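You operate a simulated robot arm through the tools that you are given. There is no shell and no other tool.

You run a simulated robot arm. Do the job below in one go: nothing can be reset, and whatever is moved stays where it is left.

## Task
Load the small brass coil on the red reel and secure it.
Fine: brake on HOLD before you wind the hub to TIGHT; swing both reel arms over the coil.

The check looks at the end state, three seconds after you hand in, the way a careful person would. Anything else that was tipped, shoved, dropped, spilled or broken makes it a failure.

## Robot
A 7-joint arm with a two-finger parallel gripper, fixed in place. Base frame: the origin is at the foot of the arm, x ahead of it, y to its left, z up. Units: m, degrees, N and s.
Its first joint turns from -132.0 to 132.0 degrees. Payload 3.91 kg.
Tool frame: the origin (TCP) lies between the finger pads and is the grasp point; the fingertips stand 0.03 m ahead of it; z points along the fingers, y is the line along which they close. Largest opening 0.11 m; finger width 0.02, thickness 0.01; the body of the gripper, 0.048 by 0.112 m, starts 0.055 m behind the TCP.
Orientation is told as [roll, pitch, yaw] about the base's x, y, z axes, in that order, counted from this pose: with the fingers straight down and closing along the base's y, the tool's x points along the base's -x, its y along +y and its z along -z.

## Interface
- The arm moves only by the tool nudge_tool. Its argument "targets" is a list of rows, each a list of 7 numbers: the shift along the tool's x, y, z in m, then the turn, a rotation vector about the tool's x, y, z in degrees, then the finger opening in m, from 0 to 0.11. In form: [[tx, ty, tz, wx, wy, wz, claw], ...]. A call has 1 to 20 rows; each row shifts and turns the commanded pose from where the row before left it, along the tool's axes as they then stand. Each row takes 0.2 s and may step no farther than 0.05 m and 8.6 degrees from the row before; otherwise, or with a gripper value out of range, the whole call is refused. Where a pose cannot be reached the arm comes as near as it can. A force on the tool above 40 N (or 10 N above the force at the start of the call, whichever is more), or a blocked arm, ends the call early, and 0.2 s more pass. Each finger travels about 0.108 m/s and halts on what it meets, pressing with about 27 N; the grip force reading is that of the motor and also rises with nothing between the fingers. The clock runs only during rows and for 0.2 s after the last one: add rows that do not move to give the fingers time. It gives the time, the measured TCP pose, the force on the tool (base axes), the opening and the grip force at its end, in the units of the frame above (readings bear some noise), with the torque about the TCP (base axes, N m) and any sound that the robot's microphone picked up.
- Cameras (640 x 400 px; columns grow to the right, rows downward): "scene" is fixed at [0.2198, 0.65, 1.5233]; the picture's right is [-0.85, -0.53, 0.00], its down [-0.32, 0.51, -0.80] and it looks along [0.42, -0.68, -0.60] (base axes); focal length 214 px, centre (320, 200). "wrist" rides on the gripper at [0.072, 0.017, -0.103] in the tool frame; the picture's right is [-0.23, 0.97, 0.00], its down [-0.76, -0.18, -0.62] and it looks along [-0.61, -0.14, 0.78] (tool axes); focal length 222 px, centre (320, 200). There is no depth. A picture from a camera that has moved, and an enlarged one, comes with that camera's place and axes in the base frame and with its lens.
- capture(camera): a new picture of that camera. The clock stands still meanwhile.
- close_up(camera, box): a new picture of the part [left, top, right, bottom] of that camera's present view, enlarged. The clock stands still meanwhile.
- sign_off(): hands the job in; it is judged then, once.

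Nothing tells you positions but the pictures and the camera data. Unless the task says otherwise, let go and move clear before handing in.

The tools are called as a command line: name --pt "numbers of a row" for each row, then --argument value for the rest, lists and objects as JSON in quotes. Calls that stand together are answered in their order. nudge_tool: Moves the arm, as the interface text tells. Its arguments: {"type":"object","properties":{"targets":{"type":"array"}},"required":["targets"]} The other tools are called the same way: capture (camera) takes a picture; close_up (camera, box) takes an enlarged picture of a part of a camera's view; sign_off () hands the job in.

At the start:

```text
time_s: 0.0
tool_pos: [0.3039, 0.4294, 1.2989]
tcp_rot: [0.0, 0.1, 0.0]
contact_force: [-0.2, -0.1, -0.2]
ft_torque: [0.0, 0.0, 0.0]
finger_gap: 0.1098
grip_force: 0.2
```

scene: 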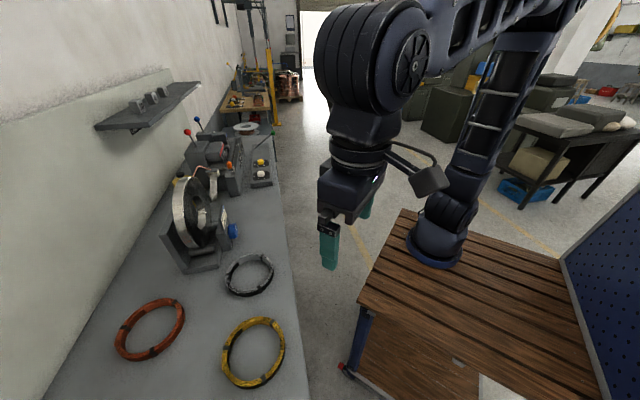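
wrist: 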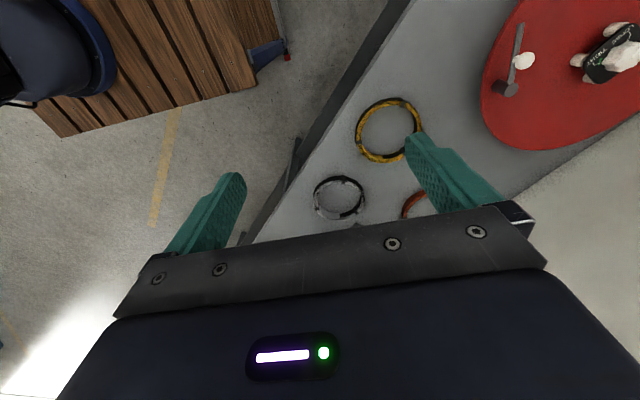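

I see a workbench with several coils (grey/silver, yellow, red/orange), a reel device with a big wheel, and other things further along the bench. I'll look closer before moving anything.

capture --camera "scene"

close_up --camera "scene" --box '[140, 100, 300, 200]'

close_up --camera "scene" --box '[140, 160, 300, 280]'

close_up --camera "scene" --box '[80, 240, 320, 400]'

close_up --camera "wrist" --box '[280, 60, 480, 240]'

```text
taken
```

scene: 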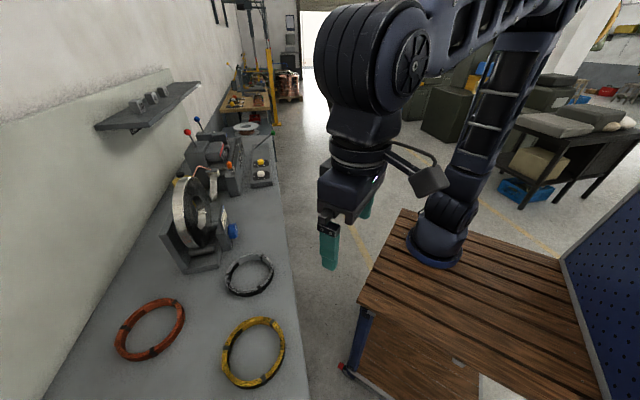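

```text
4.00 times, centred on (220, 150) of scene
camera zoom: at [0.2198, 0.65, 1.5233], right [-0.85, -0.53, 0.0], down [-0.32, 0.51, -0.8], along [0.42, -0.68, -0.6], focal length 858 px, centre (720, 400)
```

zoom: 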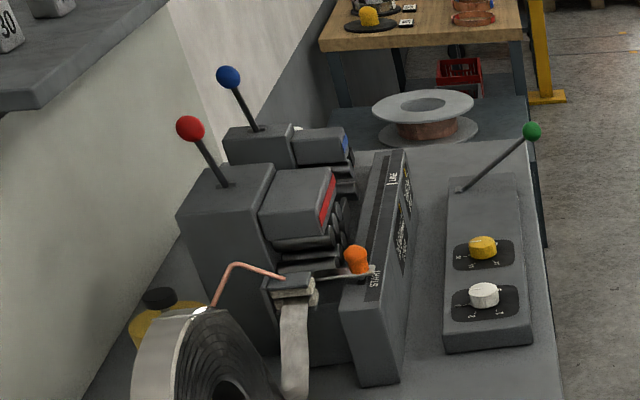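

```text
3.33 times, centred on (220, 220) of scene
camera zoom: at [0.2198, 0.65, 1.5233], right [-0.85, -0.53, 0.0], down [-0.32, 0.51, -0.8], along [0.42, -0.68, -0.6], focal length 715 px, centre (653, 133)
```

zoom: 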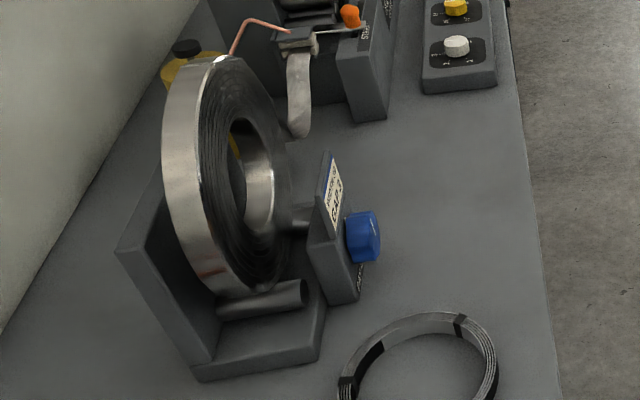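

```text
2.50 times, centred on (200, 320) of scene
camera zoom: at [0.2198, 0.65, 1.5233], right [-0.85, -0.53, 0.0], down [-0.32, 0.51, -0.8], along [0.42, -0.68, -0.6], focal length 536 px, centre (620, -100)
```

zoom: 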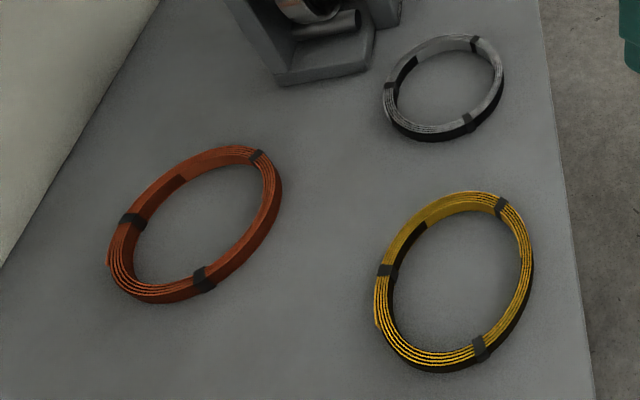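

```text
2.22 times, centred on (380, 150) of wrist
camera zoom: at [0.2304, 0.4466, 1.4033], right [0.23, 0.97, 0.0], down [0.76, -0.18, 0.62], along [0.61, -0.14, -0.78], focal length 494 px, centre (187, 311)
```

zoom: 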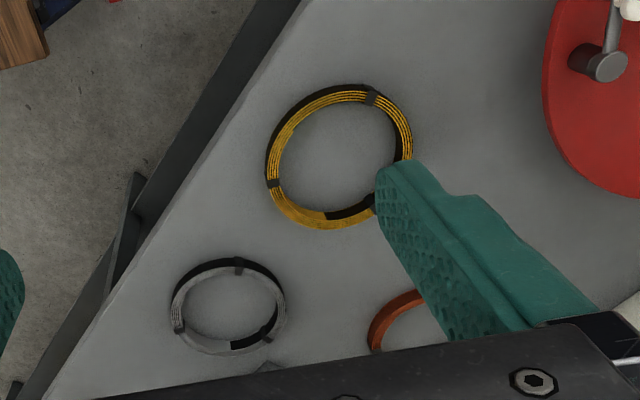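

The bench top appears to be at about z 0.86, with the yellow coil near (0.48, 0.56) and a red disc (the reel) near (0.4, 0.95). I'll turn the wrist in place to look at the red reel side.

nudge_tool --pt "0 0 0 0 0 -8.5 0.11" --pt "0 0 0 0 0 -8.5 0.11" --pt "0 0 0 0 0 -8.5 0.11" --pt "0 0 0 0 0 -8.5 0.11" --pt "0 0 0 0 0 -8.5 0.11" --pt "0 0 0 0 0 -8.5 0.11" --pt "0 0 0 0 0 -8.5 0.11"

capture --camera "wrist"

capture --camera "scene"

```text
time_s: 1.6
tool_pos: [0.3038, 0.4307, 1.2996]
tcp_rot: [0.0, 0.0, 59.7]
contact_force: [0.2, -0.7, -0.7]
ft_torque: [-0.01, -0.03, -0.01]
finger_gap: 0.1099
grip_force: 0.0
```

```text
taken
camera wrist: at [0.2514, 0.376, 1.4035], right [-0.73, 0.69, 0.0], down [0.54, 0.57, 0.62], along [0.43, 0.45, -0.78], focal length 222 px, centre (320, 200)
```

wrist: 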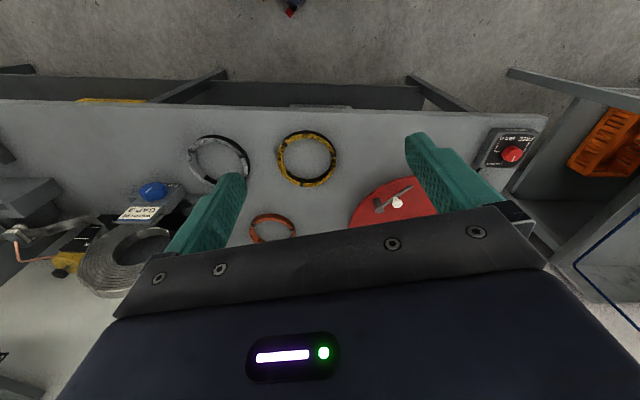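

```text
taken
```

scene: 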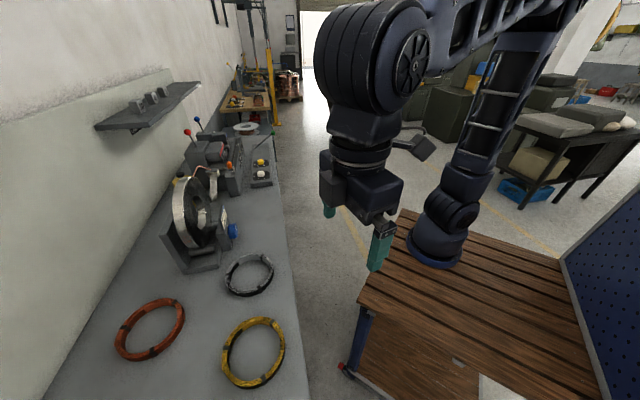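

The red reel with a hub, and a small box with a red knob (probably the brake) are visible to the right. I'll enlarge these.

close_up --camera "wrist" --box '[330, 110, 560, 250]'

close_up --camera "wrist" --box '[170, 110, 350, 250]'

```text
2.78 times, centred on (445, 180) of wrist
camera zoom: at [0.2514, 0.376, 1.4035], right [-0.73, 0.69, 0.0], down [0.54, 0.57, 0.62], along [0.43, 0.45, -0.78], focal length 618 px, centre (-28, 256)
```

zoom: 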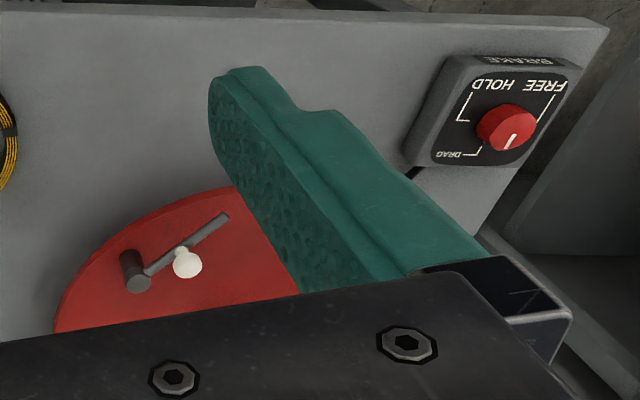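

```text
2.86 times, centred on (260, 180) of wrist
camera zoom: at [0.2514, 0.376, 1.4035], right [-0.73, 0.69, 0.0], down [0.54, 0.57, 0.62], along [0.43, 0.45, -0.78], focal length 635 px, centre (491, 257)
```

zoom: 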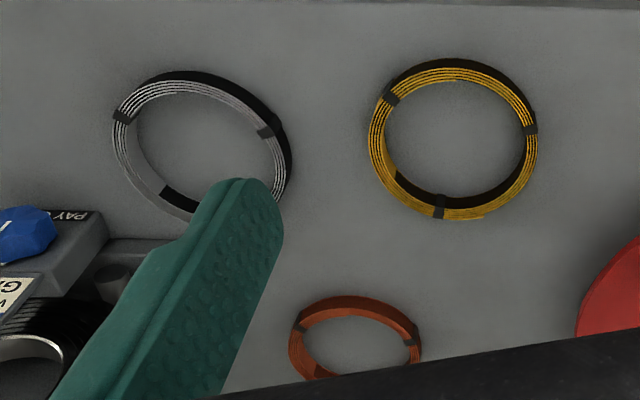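

There are three coils in view (grey, yellow/brass, orange) and the brake box reads FREE / HOLD / DRAG. I'll turn further and shift towards +y so the red reel comes clear of the gripper body in the picture.

nudge_tool --pt "0 0 0 0 0 -8.5 0.11" --pt "0 0 0 0 0 -8.5 0.11" --pt "0 0 0 0 0 -8.5 0.11" --pt "0 0 0 0 0 -8.5 0.11" --pt "0 0 0 0 0 -8.5 0.11" --pt "-0.03 -0.007 0 0 0 0 0.11" --pt "-0.03 -0.007 0 0 0 0 0.11" --pt "-0.03 -0.007 0 0 0 0 0.11" --pt "-0.03 -0.007 0 0 0 0 0.11" --pt "0 0 0 0 0 0 0.11"

capture --camera "wrist"

capture --camera "scene"

```text
time_s: 3.8
tool_pos: [0.309, 0.554, 1.2986]
tcp_rot: [0.0, 0.0, 102.0]
contact_force: [-0.7, -0.8, 1.0]
ft_torque: [0.05, -0.01, -0.01]
finger_gap: 0.1102
grip_force: 0.0
```

```text
taken
camera wrist: at [0.3049, 0.4795, 1.403], right [-1.0, 0.02, 0.0], down [0.02, 0.78, 0.62], along [0.01, 0.62, -0.78], focal length 222 px, centre (320, 200)
```

wrist: 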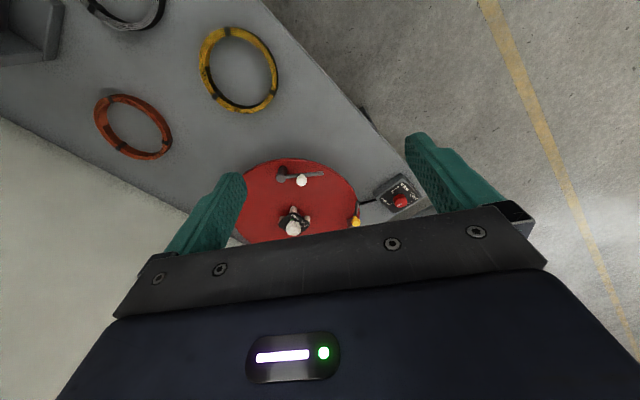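

```text
taken
```

scene: 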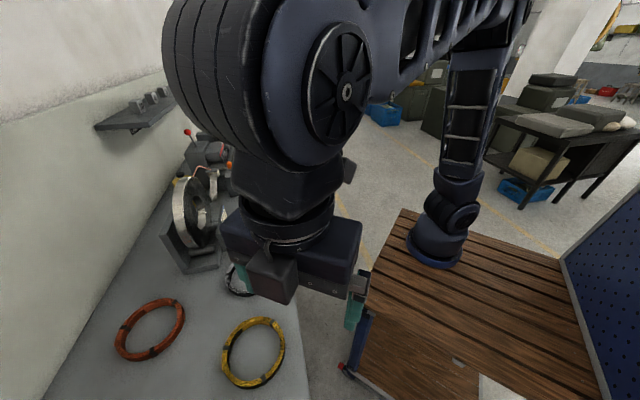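

close_up --camera "wrist" --box '[230, 145, 430, 245]'

close_up --camera "wrist" --box '[60, 0, 300, 170]'

```text
3.20 times, centred on (330, 195) of wrist
camera zoom: at [0.3049, 0.4795, 1.403], right [-1.0, 0.02, 0.0], down [0.02, 0.78, 0.62], along [0.01, 0.62, -0.78], focal length 711 px, centre (288, 216)
```

zoom: 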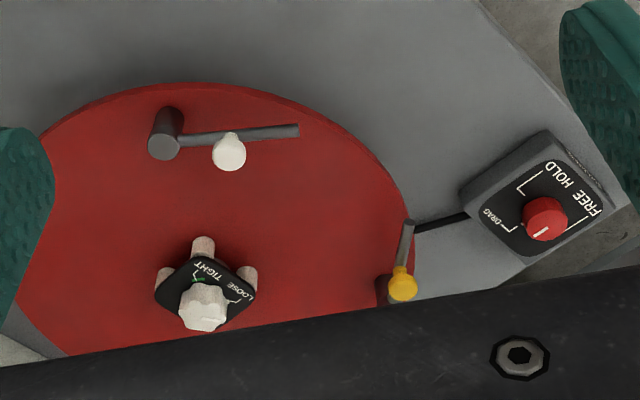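

```text
2.35 times, centred on (180, 85) of wrist
camera zoom: at [0.3049, 0.4795, 1.403], right [-1.0, 0.02, 0.0], down [0.02, 0.78, 0.62], along [0.01, 0.62, -0.78], focal length 523 px, centre (649, 471)
```

zoom: 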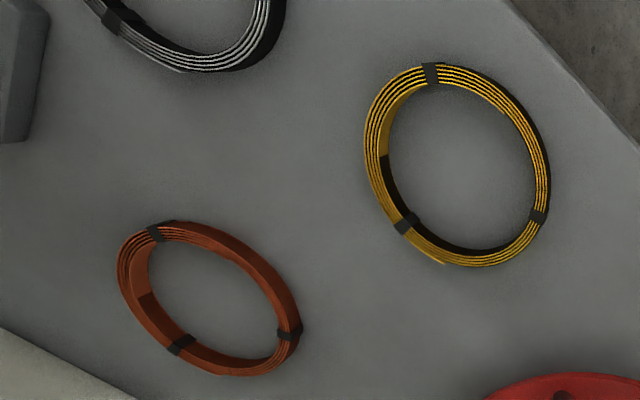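

The red reel is a horizontal disc with a LOOSE/TIGHT hub knob, white-knobbed and yellow-knobbed swing arms at its rim, and the brake box beside it. I'll move further +y for a full view of it.

nudge_tool --pt "-0.03 -0.006 0 0 0 0 0.11" --pt "-0.03 -0.006 0 0 0 0 0.11" --pt "-0.03 -0.006 0 0 0 0 0.11" --pt "-0.03 -0.006 0 0 0 0 0.11" --pt "0 0 0 0 0 0 0.11"

capture --camera "wrist"

close_up --camera "wrist" --box '[220, 50, 440, 220]'

```text
time_s: 5.0
tool_pos: [0.305, 0.6754, 1.2993]
tcp_rot: [0.0, 0.0, 102.0]
contact_force: [-0.3, -0.9, 1.3]
ft_torque: [-0.01, 0.03, -0.02]
finger_gap: 0.11
grip_force: 0.1
```

```text
taken
camera wrist: at [0.3027, 0.6015, 1.4036], right [-1.0, 0.02, 0.0], down [0.02, 0.78, 0.62], along [0.01, 0.62, -0.78], focal length 222 px, centre (320, 200)
```

wrist: 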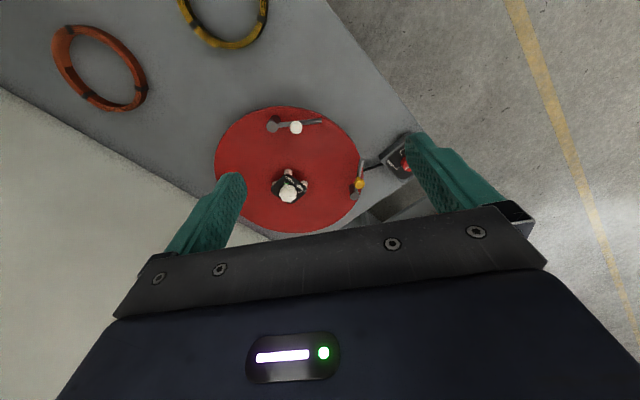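

```text
2.35 times, centred on (330, 135) of wrist
camera zoom: at [0.3027, 0.6015, 1.4036], right [-1.0, 0.02, 0.0], down [0.02, 0.78, 0.62], along [0.01, 0.62, -0.78], focal length 523 px, centre (296, 353)
```

zoom: 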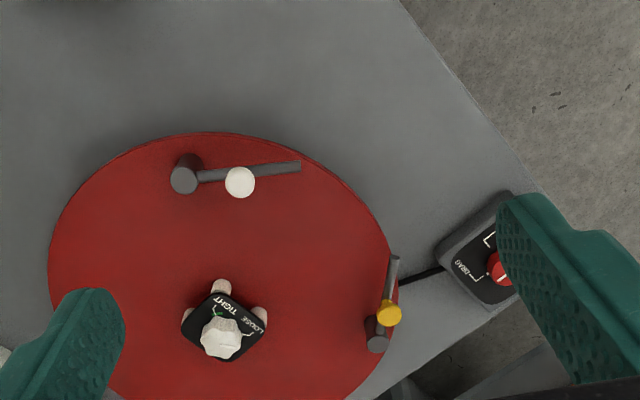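

I place the reel's axis at about (0.387, 0.928), its disc radius about 0.19, the arm posts about 0.165 from the axis, and the brake knob near (0.08, 0.89, 0.89). The yellow coil is centred near (0.475, 0.56) and about 0.16 across. Next I take a closer look at the brake box.

nudge_tool --pt "-0.0113 0.026 0.025 0 0 0 0.11" --pt "-0.0113 0.026 0.025 0 0 0 0.11" --pt "-0.0113 0.026 0.025 0 0 0 0.11" --pt "-0.0113 0.026 0.025 0 0 0 0.11" --pt "-0.0113 0.026 0.025 0 0 0 0.11" --pt "-0.0113 0.026 0.025 0 0 0 0.11" --pt "-0.0113 0.026 0.025 0 0 0 0.11" --pt "-0.0113 0.026 0.025 0 0 0 0.11" --pt "0 0 0 0 0 0 0.11"

capture --camera "wrist"

capture --camera "scene"

```text
time_s: 7.0
tool_pos: [0.0818, 0.7192, 1.0986]
tcp_rot: [0.0, 0.0, 102.1]
contact_force: [0.1, -0.3, 0.4]
ft_torque: [0.05, 0.06, 0.0]
finger_gap: 0.1098
grip_force: 0.0
```

```text
taken
camera wrist: at [0.0798, 0.6454, 1.2026], right [-1.0, 0.02, 0.0], down [0.02, 0.78, 0.62], along [0.01, 0.62, -0.78], focal length 222 px, centre (320, 200)
```

wrist: 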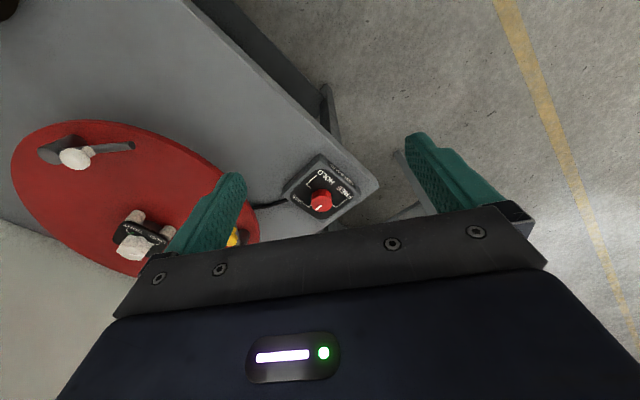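

```text
taken
```

scene: 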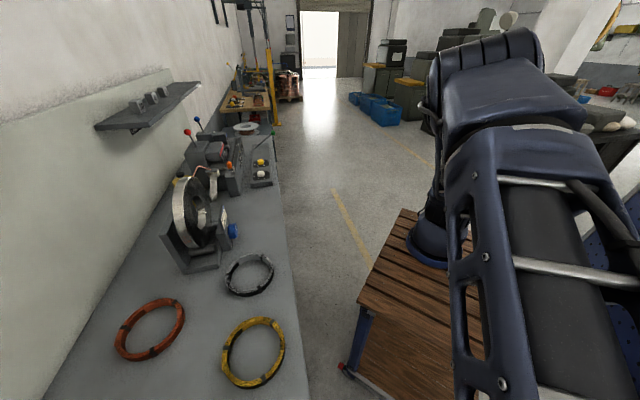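

close_up --camera "wrist" --box '[270, 145, 390, 220]'

close_up --camera "wrist" --box '[0, 100, 260, 280]'

```text
5.33 times, centred on (330, 182) of wrist
camera zoom: at [0.0798, 0.6454, 1.2026], right [-1.0, 0.02, 0.0], down [0.02, 0.78, 0.62], along [0.01, 0.62, -0.78], focal length 1185 px, centre (267, 293)
```

zoom: 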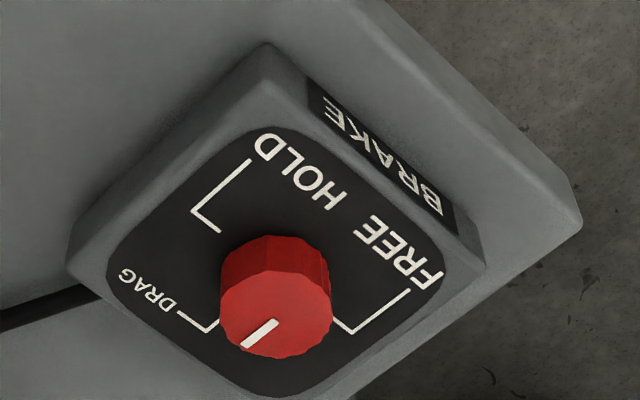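

```text
2.22 times, centred on (130, 190) of wrist
camera zoom: at [0.0798, 0.6454, 1.2026], right [-1.0, 0.02, 0.0], down [0.02, 0.78, 0.62], along [0.01, 0.62, -0.78], focal length 494 px, centre (742, 222)
```

zoom: 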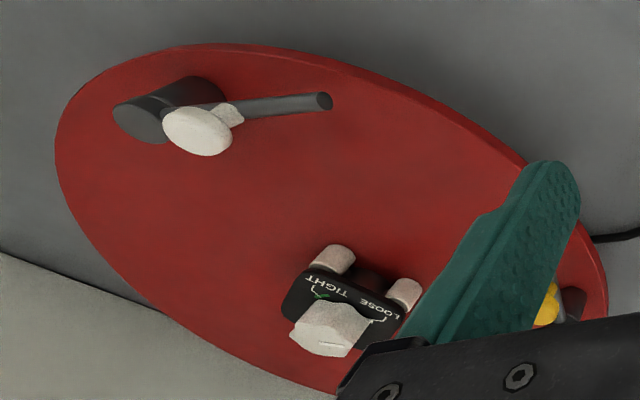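

The brake knob's white mark now points to DRAG, and HOLD is a quarter turn clockwise seen from above. Next I'll look closely at the hub and the reel arms.

nudge_tool --pt "0.0011 -0.0346 -0.0052 0 0 0 0.11" --pt "0.0011 -0.0346 -0.0052 0 0 0 0.11" --pt "0.0011 -0.0346 -0.0052 0 0 0 0.11" --pt "0.0011 -0.0346 -0.0052 0 0 0 0.11" --pt "0.0011 -0.0346 -0.0052 0 0 0 0.11" --pt "0.0011 -0.0346 -0.0052 0 0 0 0.11" --pt "0.0011 -0.0346 -0.0052 0 0 0 0.11" --pt "0.0011 -0.0346 -0.0052 0 0 0 0.11" --pt "0.0011 -0.0346 -0.0052 0 0 0 0.11" --pt "0 0 0 0 0 0 0.11"

capture --camera "wrist"

close_up --camera "wrist" --box '[260, 140, 400, 225]'

close_up --camera "wrist" --box '[180, 40, 460, 225]'

```text
time_s: 9.2
tool_pos: [0.3898, 0.7761, 1.1463]
tcp_rot: [0.0, 0.1, 102.1]
contact_force: [-0.3, 0.2, -0.2]
ft_torque: [-0.02, 0.0, 0.03]
finger_gap: 0.1098
grip_force: 0.0
```

```text
taken
camera wrist: at [0.3873, 0.7021, 1.251], right [-1.0, 0.02, 0.0], down [0.02, 0.78, 0.62], along [0.01, 0.62, -0.78], focal length 222 px, centre (320, 200)
```

wrist: 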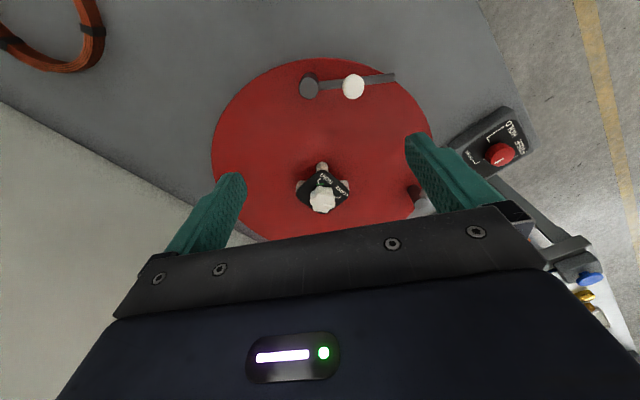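

```text
4.57 times, centred on (330, 182) of wrist
camera zoom: at [0.3873, 0.7021, 1.251], right [-1.0, 0.02, 0.0], down [0.02, 0.78, 0.62], along [0.01, 0.62, -0.78], focal length 1015 px, centre (274, 280)
```

zoom: 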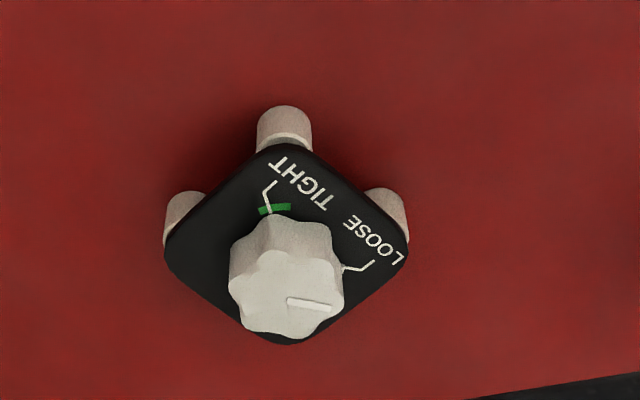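

```text
2.16 times, centred on (320, 132) of wrist
camera zoom: at [0.3873, 0.7021, 1.251], right [-1.0, 0.02, 0.0], down [0.02, 0.78, 0.62], along [0.01, 0.62, -0.78], focal length 480 px, centre (320, 346)
```

zoom: 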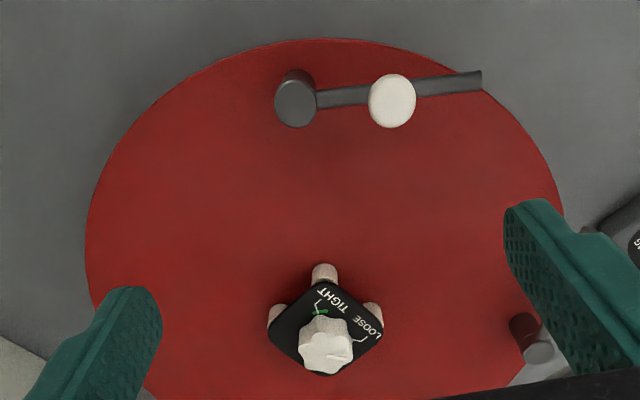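

The hub knob's mark points to LOOSE; TIGHT (green zone) is roughly 110° counter-clockwise from above. The hub is about 1.0 m from the base axis, so I'll test my reach above it at a safe height.

nudge_tool --pt "-0.0252 -0.0048 0.0143 0 0 0 0.11" --pt "-0.0252 -0.0048 0.0143 0 0 0 0.11" --pt "-0.0252 -0.0048 0.0143 0 0 0 0.11" --pt "-0.0252 -0.0048 0.0143 0 0 0 0.11" --pt "-0.0252 -0.0048 0.0143 0 0 0 0.11" --pt "-0.0252 -0.0048 0.0143 0 0 0 0.11" --pt "0 0 0 0 0 0 0.11" --pt "0 0 0 0 0 0 0.11"

capture --camera "wrist"

capture --camera "scene"

```text
time_s: 11.0
tool_pos: [0.3857, 0.9085, 1.0681]
tcp_rot: [0.0, 0.0, 102.1]
contact_force: [0.2, -0.3, 0.1]
ft_torque: [0.0, -0.04, 0.02]
finger_gap: 0.1102
grip_force: 0.0
out of reach, approached as far as the arm can: row 6
```

```text
taken
camera wrist: at [0.3826, 0.8337, 1.1727], right [-1.0, 0.02, 0.0], down [0.02, 0.78, 0.62], along [0.01, 0.62, -0.78], focal length 222 px, centre (320, 200)
```

wrist: 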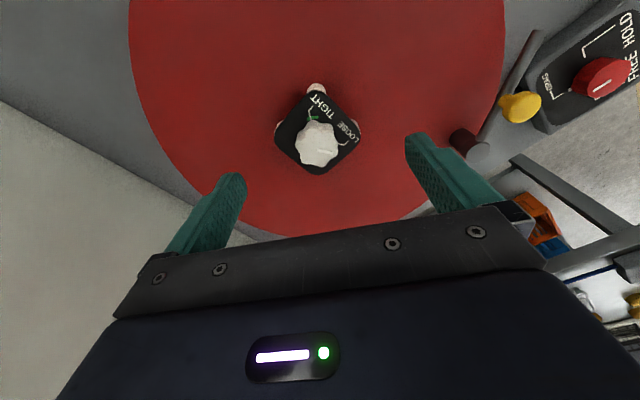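

```text
taken
```

scene: 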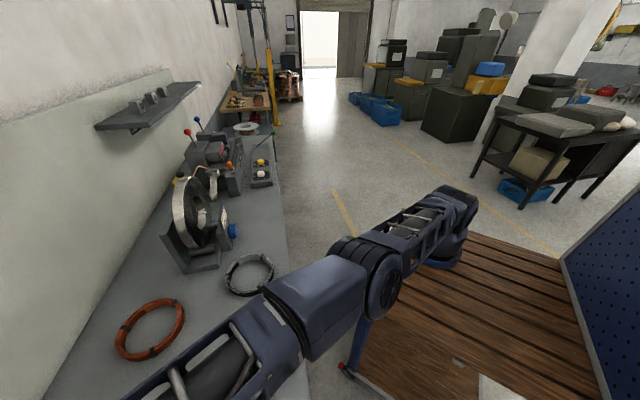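

I stopped at about 0.987 m radius, about 1 cm short of the hub, so a slight outward tilt of the tool will be needed there. I'll take close-ups here to refine the hub's position.

close_up --camera "wrist" --box '[260, 70, 380, 190]'

close_up --camera "wrist" --box '[440, 0, 640, 180]'

close_up --camera "wrist" --box '[100, 0, 540, 260]'

```text
3.33 times, centred on (320, 130) of wrist
camera zoom: at [0.3826, 0.8337, 1.1727], right [-1.0, 0.02, 0.0], down [0.02, 0.78, 0.62], along [0.01, 0.62, -0.78], focal length 740 px, centre (320, 433)
```

zoom: 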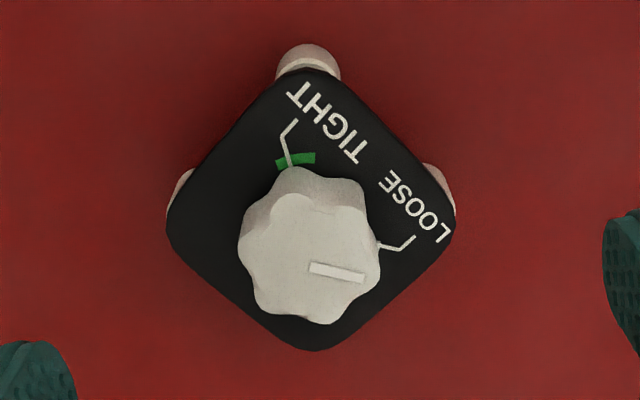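

```text
2.22 times, centred on (540, 90) of wrist
camera zoom: at [0.3826, 0.8337, 1.1727], right [-1.0, 0.02, 0.0], down [0.02, 0.78, 0.62], along [0.01, 0.62, -0.78], focal length 494 px, centre (-169, 444)
```

zoom: 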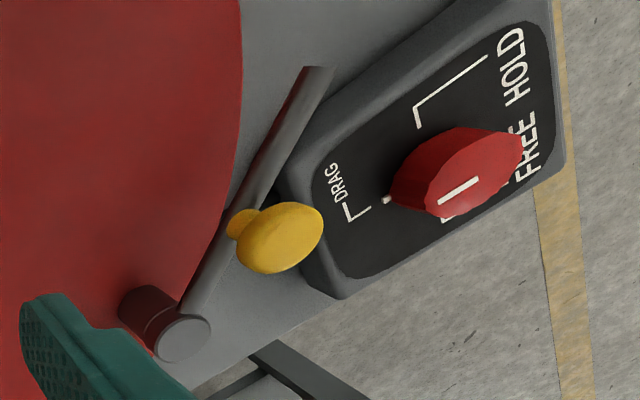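

```text
1.45 times, centred on (320, 130) of wrist
camera zoom: at [0.3826, 0.8337, 1.1727], right [-1.0, 0.02, 0.0], down [0.02, 0.78, 0.62], along [0.01, 0.62, -0.78], focal length 323 px, centre (320, 302)
```

zoom: 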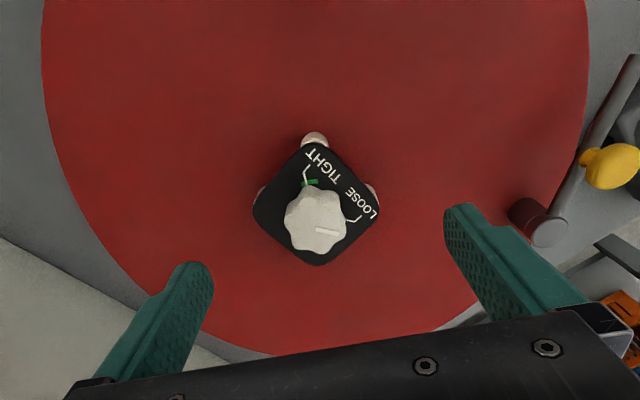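

The hub axis is at about (0.3866, 0.923) with knob top z ≈ 0.983, and the arm knobs are at (0.351, 0.757) white and (0.215, 0.892) yellow, z ≈ 0.98. The brake goes first: I'll rise and move over to above the brake knob.

nudge_tool --pt "0 0 -0.025 0 0 0 0.11" --pt "0 0 -0.025 0 0 0 0.11" --pt "-0.0055 0.0378 0 0 0 0 0.11" --pt "-0.0055 0.0378 0 0 0 0 0.11" --pt "-0.0055 0.0378 0 0 0 0 0.11" --pt "-0.0055 0.0378 0 0 0 0 0.11" --pt "-0.0055 0.0378 0 0 0 0 0.11" --pt "-0.0055 0.0378 0 0 0 0 0.11" --pt "-0.0055 0.0378 0 0 0 0 0.11" --pt "-0.0055 0.0378 0 0 0 0 0.08" --pt "0 0 0 0 0 0 0.08"

capture --camera "wrist"

```text
time_s: 13.4
tool_pos: [0.0784, 0.8749, 1.1186]
tcp_rot: [0.1, 0.1, 102.1]
contact_force: [0.0, 0.4, -0.2]
ft_torque: [-0.01, 0.04, 0.0]
finger_gap: 0.0799
grip_force: 0.1
out of reach, approached as far as the arm can: row 1, 2
```

```text
taken
camera wrist: at [0.0754, 0.8014, 1.2221], right [-1.0, 0.02, 0.0], down [0.02, 0.78, 0.62], along [0.01, 0.62, -0.78], focal length 222 px, centre (320, 200)
```

wrist: 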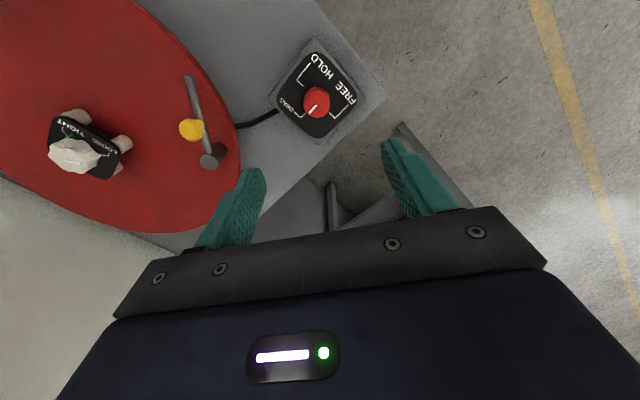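

The brake knob is below and ahead of me in the picture, near (0.081, 0.887). I'll enlarge it to refine the position before descending.

close_up --camera "wrist" --box '[260, 40, 380, 150]'

close_up --camera "wrist" --box '[160, 60, 280, 180]'

```text
3.64 times, centred on (320, 95) of wrist
camera zoom: at [0.0754, 0.8014, 1.2221], right [-1.0, 0.02, 0.0], down [0.02, 0.78, 0.62], along [0.01, 0.62, -0.78], focal length 808 px, centre (320, 582)
```

zoom: 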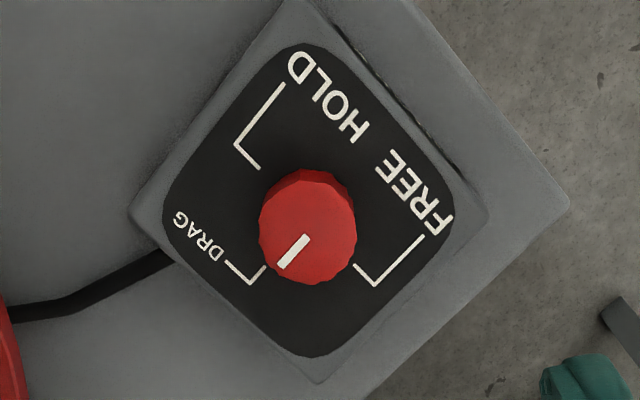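

```text
3.33 times, centred on (220, 120) of wrist
camera zoom: at [0.0754, 0.8014, 1.2221], right [-1.0, 0.02, 0.0], down [0.02, 0.78, 0.62], along [0.01, 0.62, -0.78], focal length 740 px, centre (653, 467)
```

zoom: 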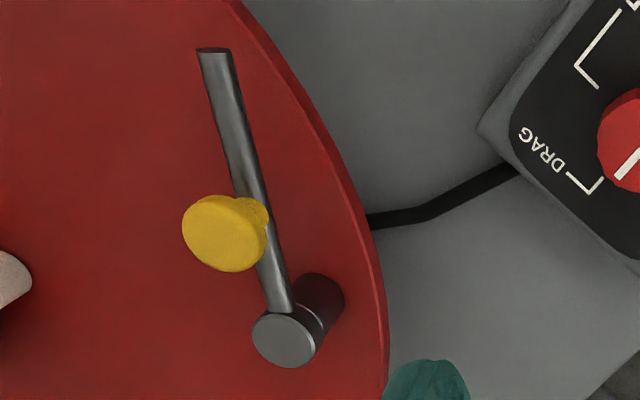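

The mark is on DRAG and the knob centre is at about (0.081, 0.888), top z ≈ 0.906. I'll turn the wrist to about 125° yaw, centre over it and descend part-way.

nudge_tool --pt "0 0 0 0 0 -7.7 0.07" --pt "0 0 0 0 0 -7.7 0.07" --pt "0 0 0 0 0 -7.7 0.07" --pt "-0.0089 -0.01 0.02 0 0 0 0.07" --pt "0 0 0.03 0 0 0 0.07" --pt "0 0 0.03 0 0 0 0.07" --pt "0 0 0.03 0 0 0 0.07" --pt "0 0 0.02 0 0 0 0.07" --pt "0 0 0 0 0 0 0.07"

capture --camera "wrist"

close_up --camera "wrist" --box '[200, 0, 440, 200]'

```text
time_s: 15.4
tool_pos: [0.0816, 0.8894, 0.9895]
tcp_rot: [0.0, 0.0, 125.2]
contact_force: [0.7, -0.3, 0.1]
ft_torque: [-0.02, 0.02, 0.02]
finger_gap: 0.0701
grip_force: 0.1
```

```text
taken
camera wrist: at [0.1081, 0.8203, 1.0923], right [-0.93, -0.37, 0.0], down [-0.29, 0.73, 0.62], along [-0.23, 0.58, -0.78], focal length 222 px, centre (320, 200)
```

wrist: 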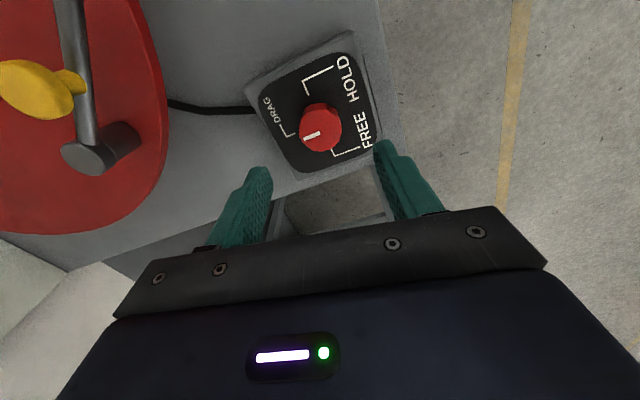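

```text
2.00 times, centred on (320, 100) of wrist
camera zoom: at [0.1081, 0.8203, 1.0923], right [-0.93, -0.37, 0.0], down [-0.29, 0.73, 0.62], along [-0.23, 0.58, -0.78], focal length 444 px, centre (320, 400)
```

zoom: 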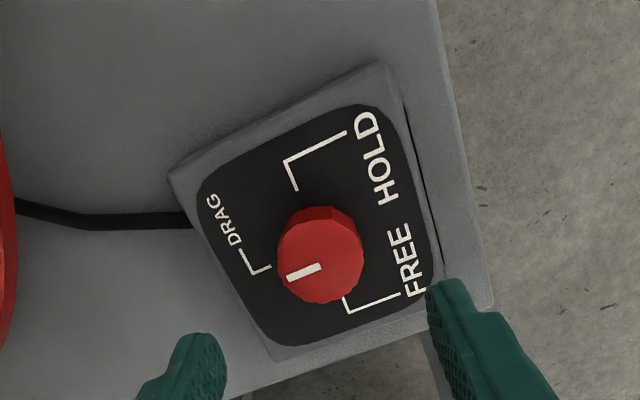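

The knob is centred between the fingers to within a couple of mm. I'll go down so the fingertips straddle it, and close.

nudge_tool --pt "0 0 0.02 0 0 0 0.07" --pt "0 0 0.02 0 0 0 0.07" --pt "0 0 0.015 0 0 0 0.07" --pt "0 0 0.009 0 0 0 0.07" --pt "0 0 0 0 0 0 0.07"

capture --camera "wrist"

```text
time_s: 16.6
tool_pos: [0.0811, 0.889, 0.9241]
tcp_rot: [0.0, -0.1, 125.2]
contact_force: [0.0, -0.6, 0.2]
ft_torque: [0.02, 0.03, 0.0]
finger_gap: 0.0702
grip_force: 0.1
```

```text
taken
camera wrist: at [0.1087, 0.8199, 1.0279], right [-0.93, -0.37, 0.0], down [-0.29, 0.73, 0.62], along [-0.23, 0.58, -0.78], focal length 222 px, centre (320, 200)
```

wrist: 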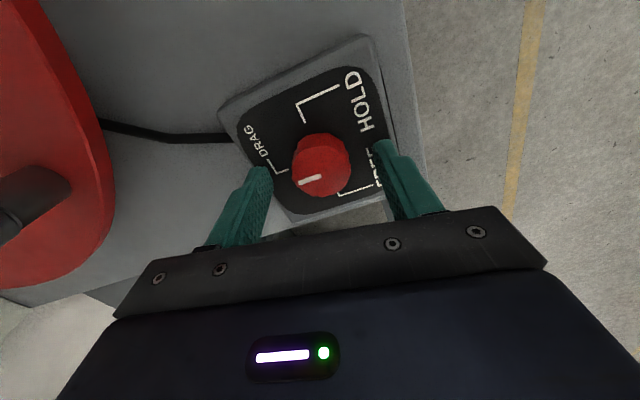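

The fingers straddle the knob. Closing on it now.

nudge_tool --pt "0 0 0 0 0 0 0.05" --pt "0 0 0 0 0 0 0.04" --pt "0 0 0 0 0 0 0.032" --pt "0 0 0 0 0 0 0.032" --pt "0 0 0 0 0 0 0.032"

capture --camera "wrist"

```text
time_s: 17.8
tool_pos: [0.0798, 0.888, 0.9249]
tcp_rot: [0.1, 0.0, 125.2]
contact_force: [-10.9, -10.7, 0.0]
ft_torque: [-0.55, 0.06, -0.02]
finger_gap: 0.0356
grip_force: 45.3
```

```text
taken
camera wrist: at [0.1077, 0.8195, 1.0279], right [-0.93, -0.38, 0.0], down [-0.29, 0.73, 0.62], along [-0.23, 0.58, -0.78], focal length 222 px, centre (320, 200)
```

wrist: 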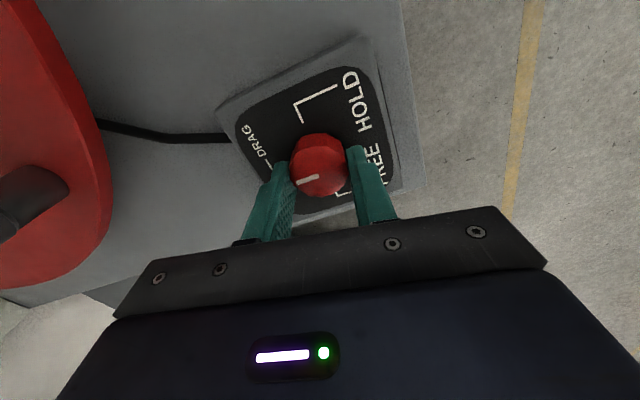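

Gripped at 36 mm with a slight sideways load, so I'll shift 1.6 mm to relieve it and then turn the knob clockwise (seen from above) halfway and check.

nudge_tool --pt "0 0.0016 0 0 0 0 0.032" --pt "0 0 0 0 0 7.5 0.032" --pt "0 0 0 0 0 7.5 0.032" --pt "0 0 0 0 0 7.5 0.032" --pt "0 0 0 0 0 7.5 0.032" --pt "0 0 0 0 0 7.5 0.032" --pt "0 0 0 0 0 7.5 0.032" --pt "0 0 0 0 0 0 0.032"

capture --camera "wrist"

```text
time_s: 19.8
tool_pos: [0.0831, 0.8885, 0.9242]
tcp_rot: [0.0, -0.1, 79.9]
contact_force: [2.2, 6.4, -6.7]
ft_torque: [0.73, 0.18, 0.02]
finger_gap: 0.0352
grip_force: 44.9
stopped in row 8: the force on the tool passed its limit at 41 N (the readings are from after the stop); the commanded pose is now the measured one
```

```text
taken
camera wrist: at [0.0523, 0.8198, 1.0277], right [-0.92, 0.39, 0.0], down [0.31, 0.72, 0.63], along [0.25, 0.57, -0.78], focal length 222 px, centre (320, 200)
```

wrist: 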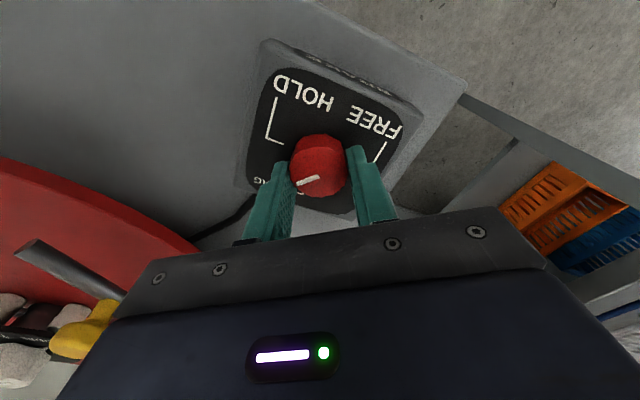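

The knob turned 45° with the gripper; the load came from a roughly 4 mm offset of the knob axis from my tool axis. I'll continue the second 45° turning about the knob's own axis.

nudge_tool --pt "0 -0.0006 0 0 0 7.5 0.032" --pt "0 -0.0006 0 0 0 7.5 0.032" --pt "0 -0.0006 0 0 0 7.5 0.032" --pt "0 -0.0006 0 0 0 7.5 0.032" --pt "0 -0.0006 0 0 0 7.5 0.032" --pt "0 -0.0006 0 0 0 7.2 0.032" --pt "0 0 0 0 0 0 0.032"

capture --camera "wrist"

close_up --camera "wrist" --box '[220, 40, 440, 220]'

```text
time_s: 21.4
tool_pos: [0.084, 0.8868, 0.9238]
tcp_rot: [0.2, -0.2, 35.3]
contact_force: [-3.3, 16.9, -2.1]
ft_torque: [0.25, 0.04, -0.05]
finger_gap: 0.0351
grip_force: 44.4
```

```text
taken
camera wrist: at [0.0146, 0.8592, 1.0278], right [-0.38, 0.93, 0.0], down [0.72, 0.29, 0.63], along [0.58, 0.24, -0.78], focal length 222 px, centre (320, 200)
```

wrist: 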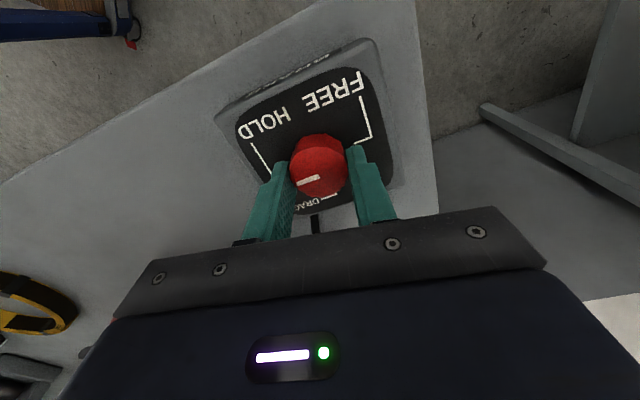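

```text
2.22 times, centred on (330, 130) of wrist
camera zoom: at [0.0146, 0.8592, 1.0278], right [-0.38, 0.93, 0.0], down [0.72, 0.29, 0.63], along [0.58, 0.24, -0.78], focal length 494 px, centre (298, 356)
```

zoom: 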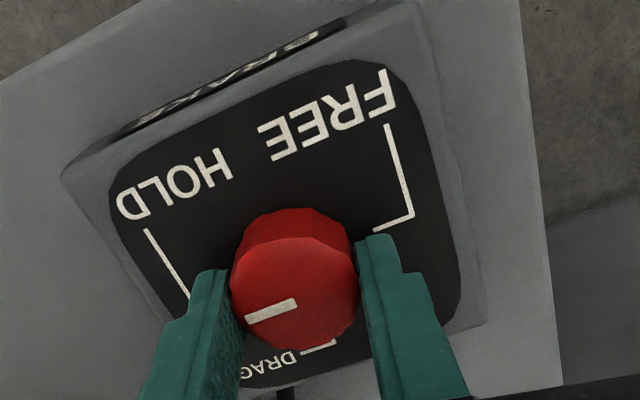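

The pointer now appears to aim at the HOLD tick. I'll open, rise, and check.

nudge_tool --pt "0 0 0 0 0 0 0.05" --pt "0 0 0 0 0 0 0.07" --pt "0 0 0 0 0 0 0.07" --pt "0 0 -0.02 0 0 0 0.07" --pt "0 0 -0.03 0 0 0 0.07" --pt "0 0 -0.04 0 0 0 0.07" --pt "0 0 -0.04 0 0 0 0.08" --pt "0 0 0 0 0 0 0.08"

capture --camera "wrist"

close_up --camera "wrist" --box '[220, 0, 420, 170]'

```text
time_s: 23.2
tool_pos: [0.0868, 0.8847, 1.0552]
tcp_rot: [0.0, -0.1, 35.1]
contact_force: [1.0, 0.0, 0.8]
ft_torque: [-0.01, 0.01, 0.03]
finger_gap: 0.0801
grip_force: 0.1
```

```text
taken
camera wrist: at [0.016, 0.8568, 1.1595], right [-0.38, 0.93, 0.0], down [0.72, 0.29, 0.63], along [0.58, 0.24, -0.78], focal length 222 px, centre (320, 200)
```

wrist: 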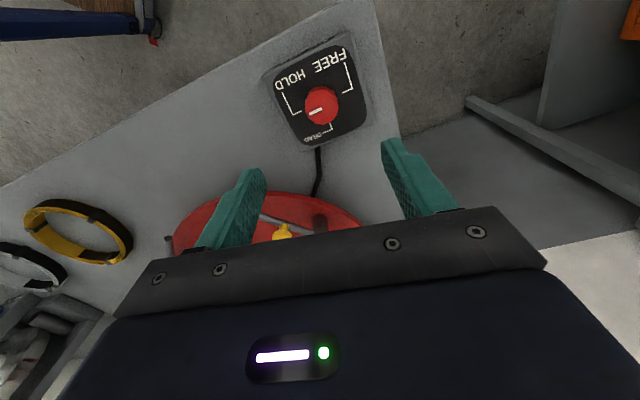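

```text
2.35 times, centred on (320, 85) of wrist
camera zoom: at [0.016, 0.8568, 1.1595], right [-0.38, 0.93, 0.0], down [0.72, 0.29, 0.63], along [0.58, 0.24, -0.78], focal length 523 px, centre (320, 471)
```

zoom: 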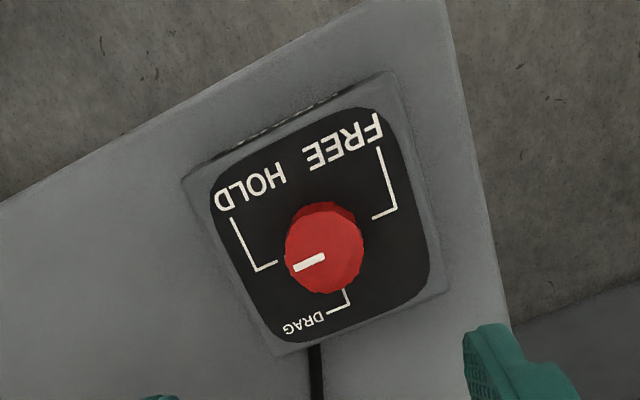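

The brake is on HOLD with the box undisturbed. Now I'll rise, turn the wrist to yaw ~145 for the coil grip and go over to the yellow (brass) coil.

nudge_tool --pt "0 0 -0.04 0 0 -8.5 0.08" --pt "0 0 -0.04 0 0 -8.5 0.08" --pt "0 0 -0.015 0 0 -8.5 0.08" --pt "0 0 0 0 0 -8.5 0.08" --pt "0 0 0 0 0 -8.5 0.08" --pt "0 0 0 0 0 -8.5 0.08" --pt "0 0 0 0 0 -8.5 0.08" --pt "0 0 0 0 0 -8.5 0.08" --pt "0 0 0 0 0 -8.5 0.08" --pt "0 0 0 0 0 -8.5 0.08" --pt "0 0 0 0 0 -8.5 0.08" --pt "0 0 0 0 0 -8.5 0.08" --pt "0 0 0 0 0 -8 0.08" --pt "0 0 0 0 0 0 0.08"

capture --camera "wrist"

```text
time_s: 26.2
tool_pos: [0.0852, 0.8858, 1.1494]
tcp_rot: [-0.1, 0.0, 145.3]
contact_force: [0.2, -0.1, 0.2]
ft_torque: [0.02, -0.01, 0.0]
finger_gap: 0.08
grip_force: 0.1
```

```text
taken
camera wrist: at [0.1335, 0.8309, 1.2534], right [-0.74, -0.67, 0.0], down [-0.53, 0.58, 0.62], along [-0.42, 0.46, -0.78], focal length 222 px, centre (320, 200)
```

wrist: 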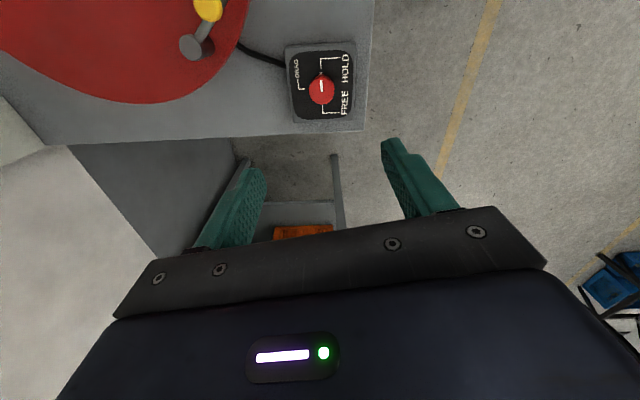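

Now I cross over to the brass coil, staying above everything.

nudge_tool --pt "0.0425 0.0093 0.0036 0 0 0 0.08" --pt "0.0425 0.0093 0.0036 0 0 0 0.08" --pt "0.0425 0.0093 0.0036 0 0 0 0.08" --pt "0.0425 0.0093 0.0036 0 0 0 0.08" --pt "0.0425 0.0093 0.0036 0 0 0 0.08" --pt "0.0425 0.0093 0.0036 0 0 0 0.08" --pt "0.0425 0.0093 0.0036 0 0 0 0.08" --pt "0.0425 0.0093 0.0036 0 0 0 0.08" --pt "0.0425 0.0093 0.0036 0 0 0 0.08" --pt "0.0425 0.0093 0.0036 0 0 0 0.08" --pt "0.0425 0.0093 0.0036 0 0 0 0.08" --pt "0.0425 0.0093 0.0036 0 0 0 0.08" --pt "0.0425 0.0093 0.0036 0 0 0 0.08" --pt "0.0425 0.0093 0.0036 0 0 0 0.08" --pt "0 0 0 0 0 0 0.08"

capture --camera "wrist"

close_up --camera "wrist" --box '[200, 80, 400, 220]'

```text
time_s: 29.4
tool_pos: [0.4978, 0.4392, 1.1]
tcp_rot: [-0.2, 0.1, 145.1]
contact_force: [-1.1, -0.3, -0.4]
ft_torque: [-0.01, -0.03, 0.0]
finger_gap: 0.08
grip_force: 0.1
```

```text
taken
camera wrist: at [0.5473, 0.3841, 1.2046], right [-0.74, -0.67, 0.0], down [-0.53, 0.58, 0.62], along [-0.42, 0.46, -0.78], focal length 222 px, centre (320, 200)
```

wrist: 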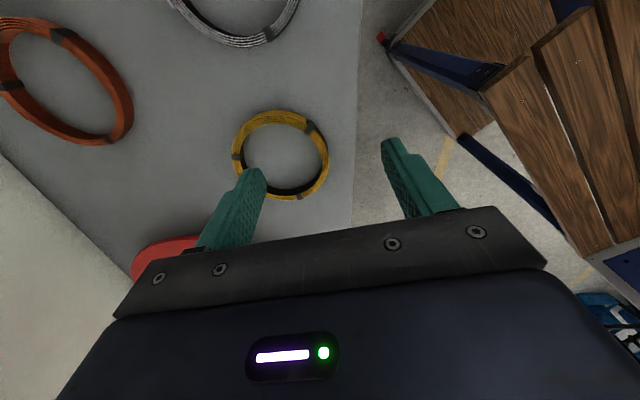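

```text
2.86 times, centred on (300, 150) of wrist
camera zoom: at [0.5473, 0.3841, 1.2046], right [-0.74, -0.67, 0.0], down [-0.53, 0.58, 0.62], along [-0.42, 0.46, -0.78], focal length 635 px, centre (377, 343)
```

zoom: 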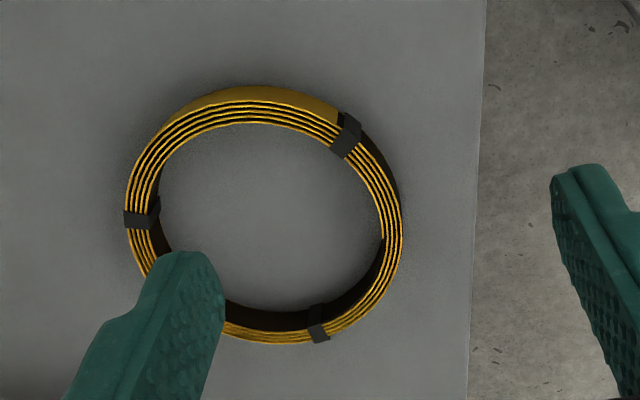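

The brass coil is centred at about (0.4725, 0.561), outer radius about 0.0775 and wall about 12 mm, top at z ≈ 0.88. I'll position over its wall at the 235° side, between two straps, and stop just above it.

nudge_tool --pt "-0.0302 -0.0046 0 0 0 0 0.06" --pt "-0.0302 -0.0046 0 0 0 0 0.06" --pt "-0.0302 -0.0047 0 0 0 0 0.06" --pt "0 0 0.04 0 0 0 0.06" --pt "0 0 0.04 0 0 0 0.06" --pt "0 0 0.04 0 0 0 0.06" --pt "0 0 0.03 0 0 0 0.06" --pt "0 0 0.02 0 0 0 0.06" --pt "0 0 0 0 0 0 0.06"

capture --camera "wrist"

capture --camera "scene"

```text
time_s: 31.4
tool_pos: [0.4328, 0.5042, 0.9285]
tcp_rot: [-0.2, 0.0, 145.3]
contact_force: [0.0, -0.4, -0.7]
ft_torque: [0.04, 0.01, -0.02]
finger_gap: 0.0602
grip_force: 0.1
```

```text
taken
camera wrist: at [0.4817, 0.4484, 1.0327], right [-0.74, -0.67, 0.0], down [-0.53, 0.58, 0.62], along [-0.42, 0.46, -0.78], focal length 222 px, centre (320, 200)
```

wrist: 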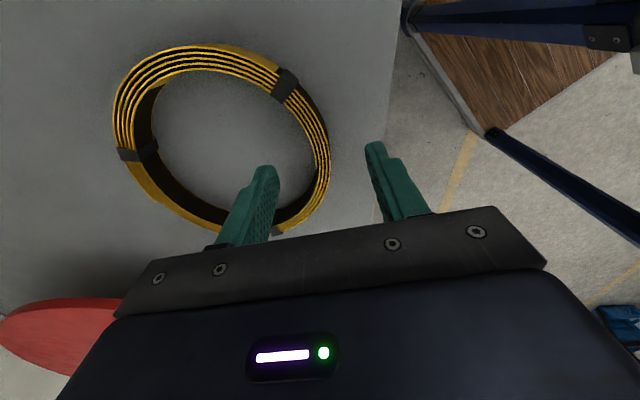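

```text
taken
```

scene: 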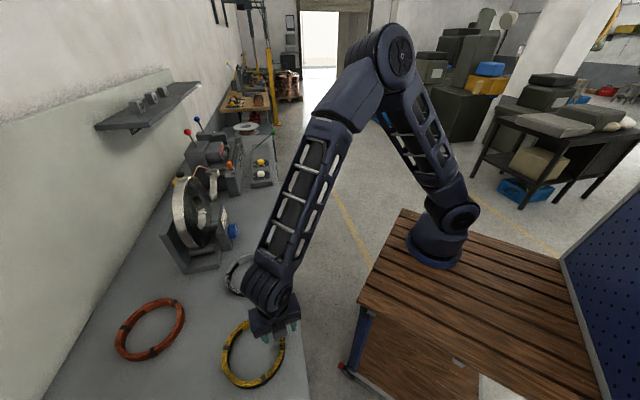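

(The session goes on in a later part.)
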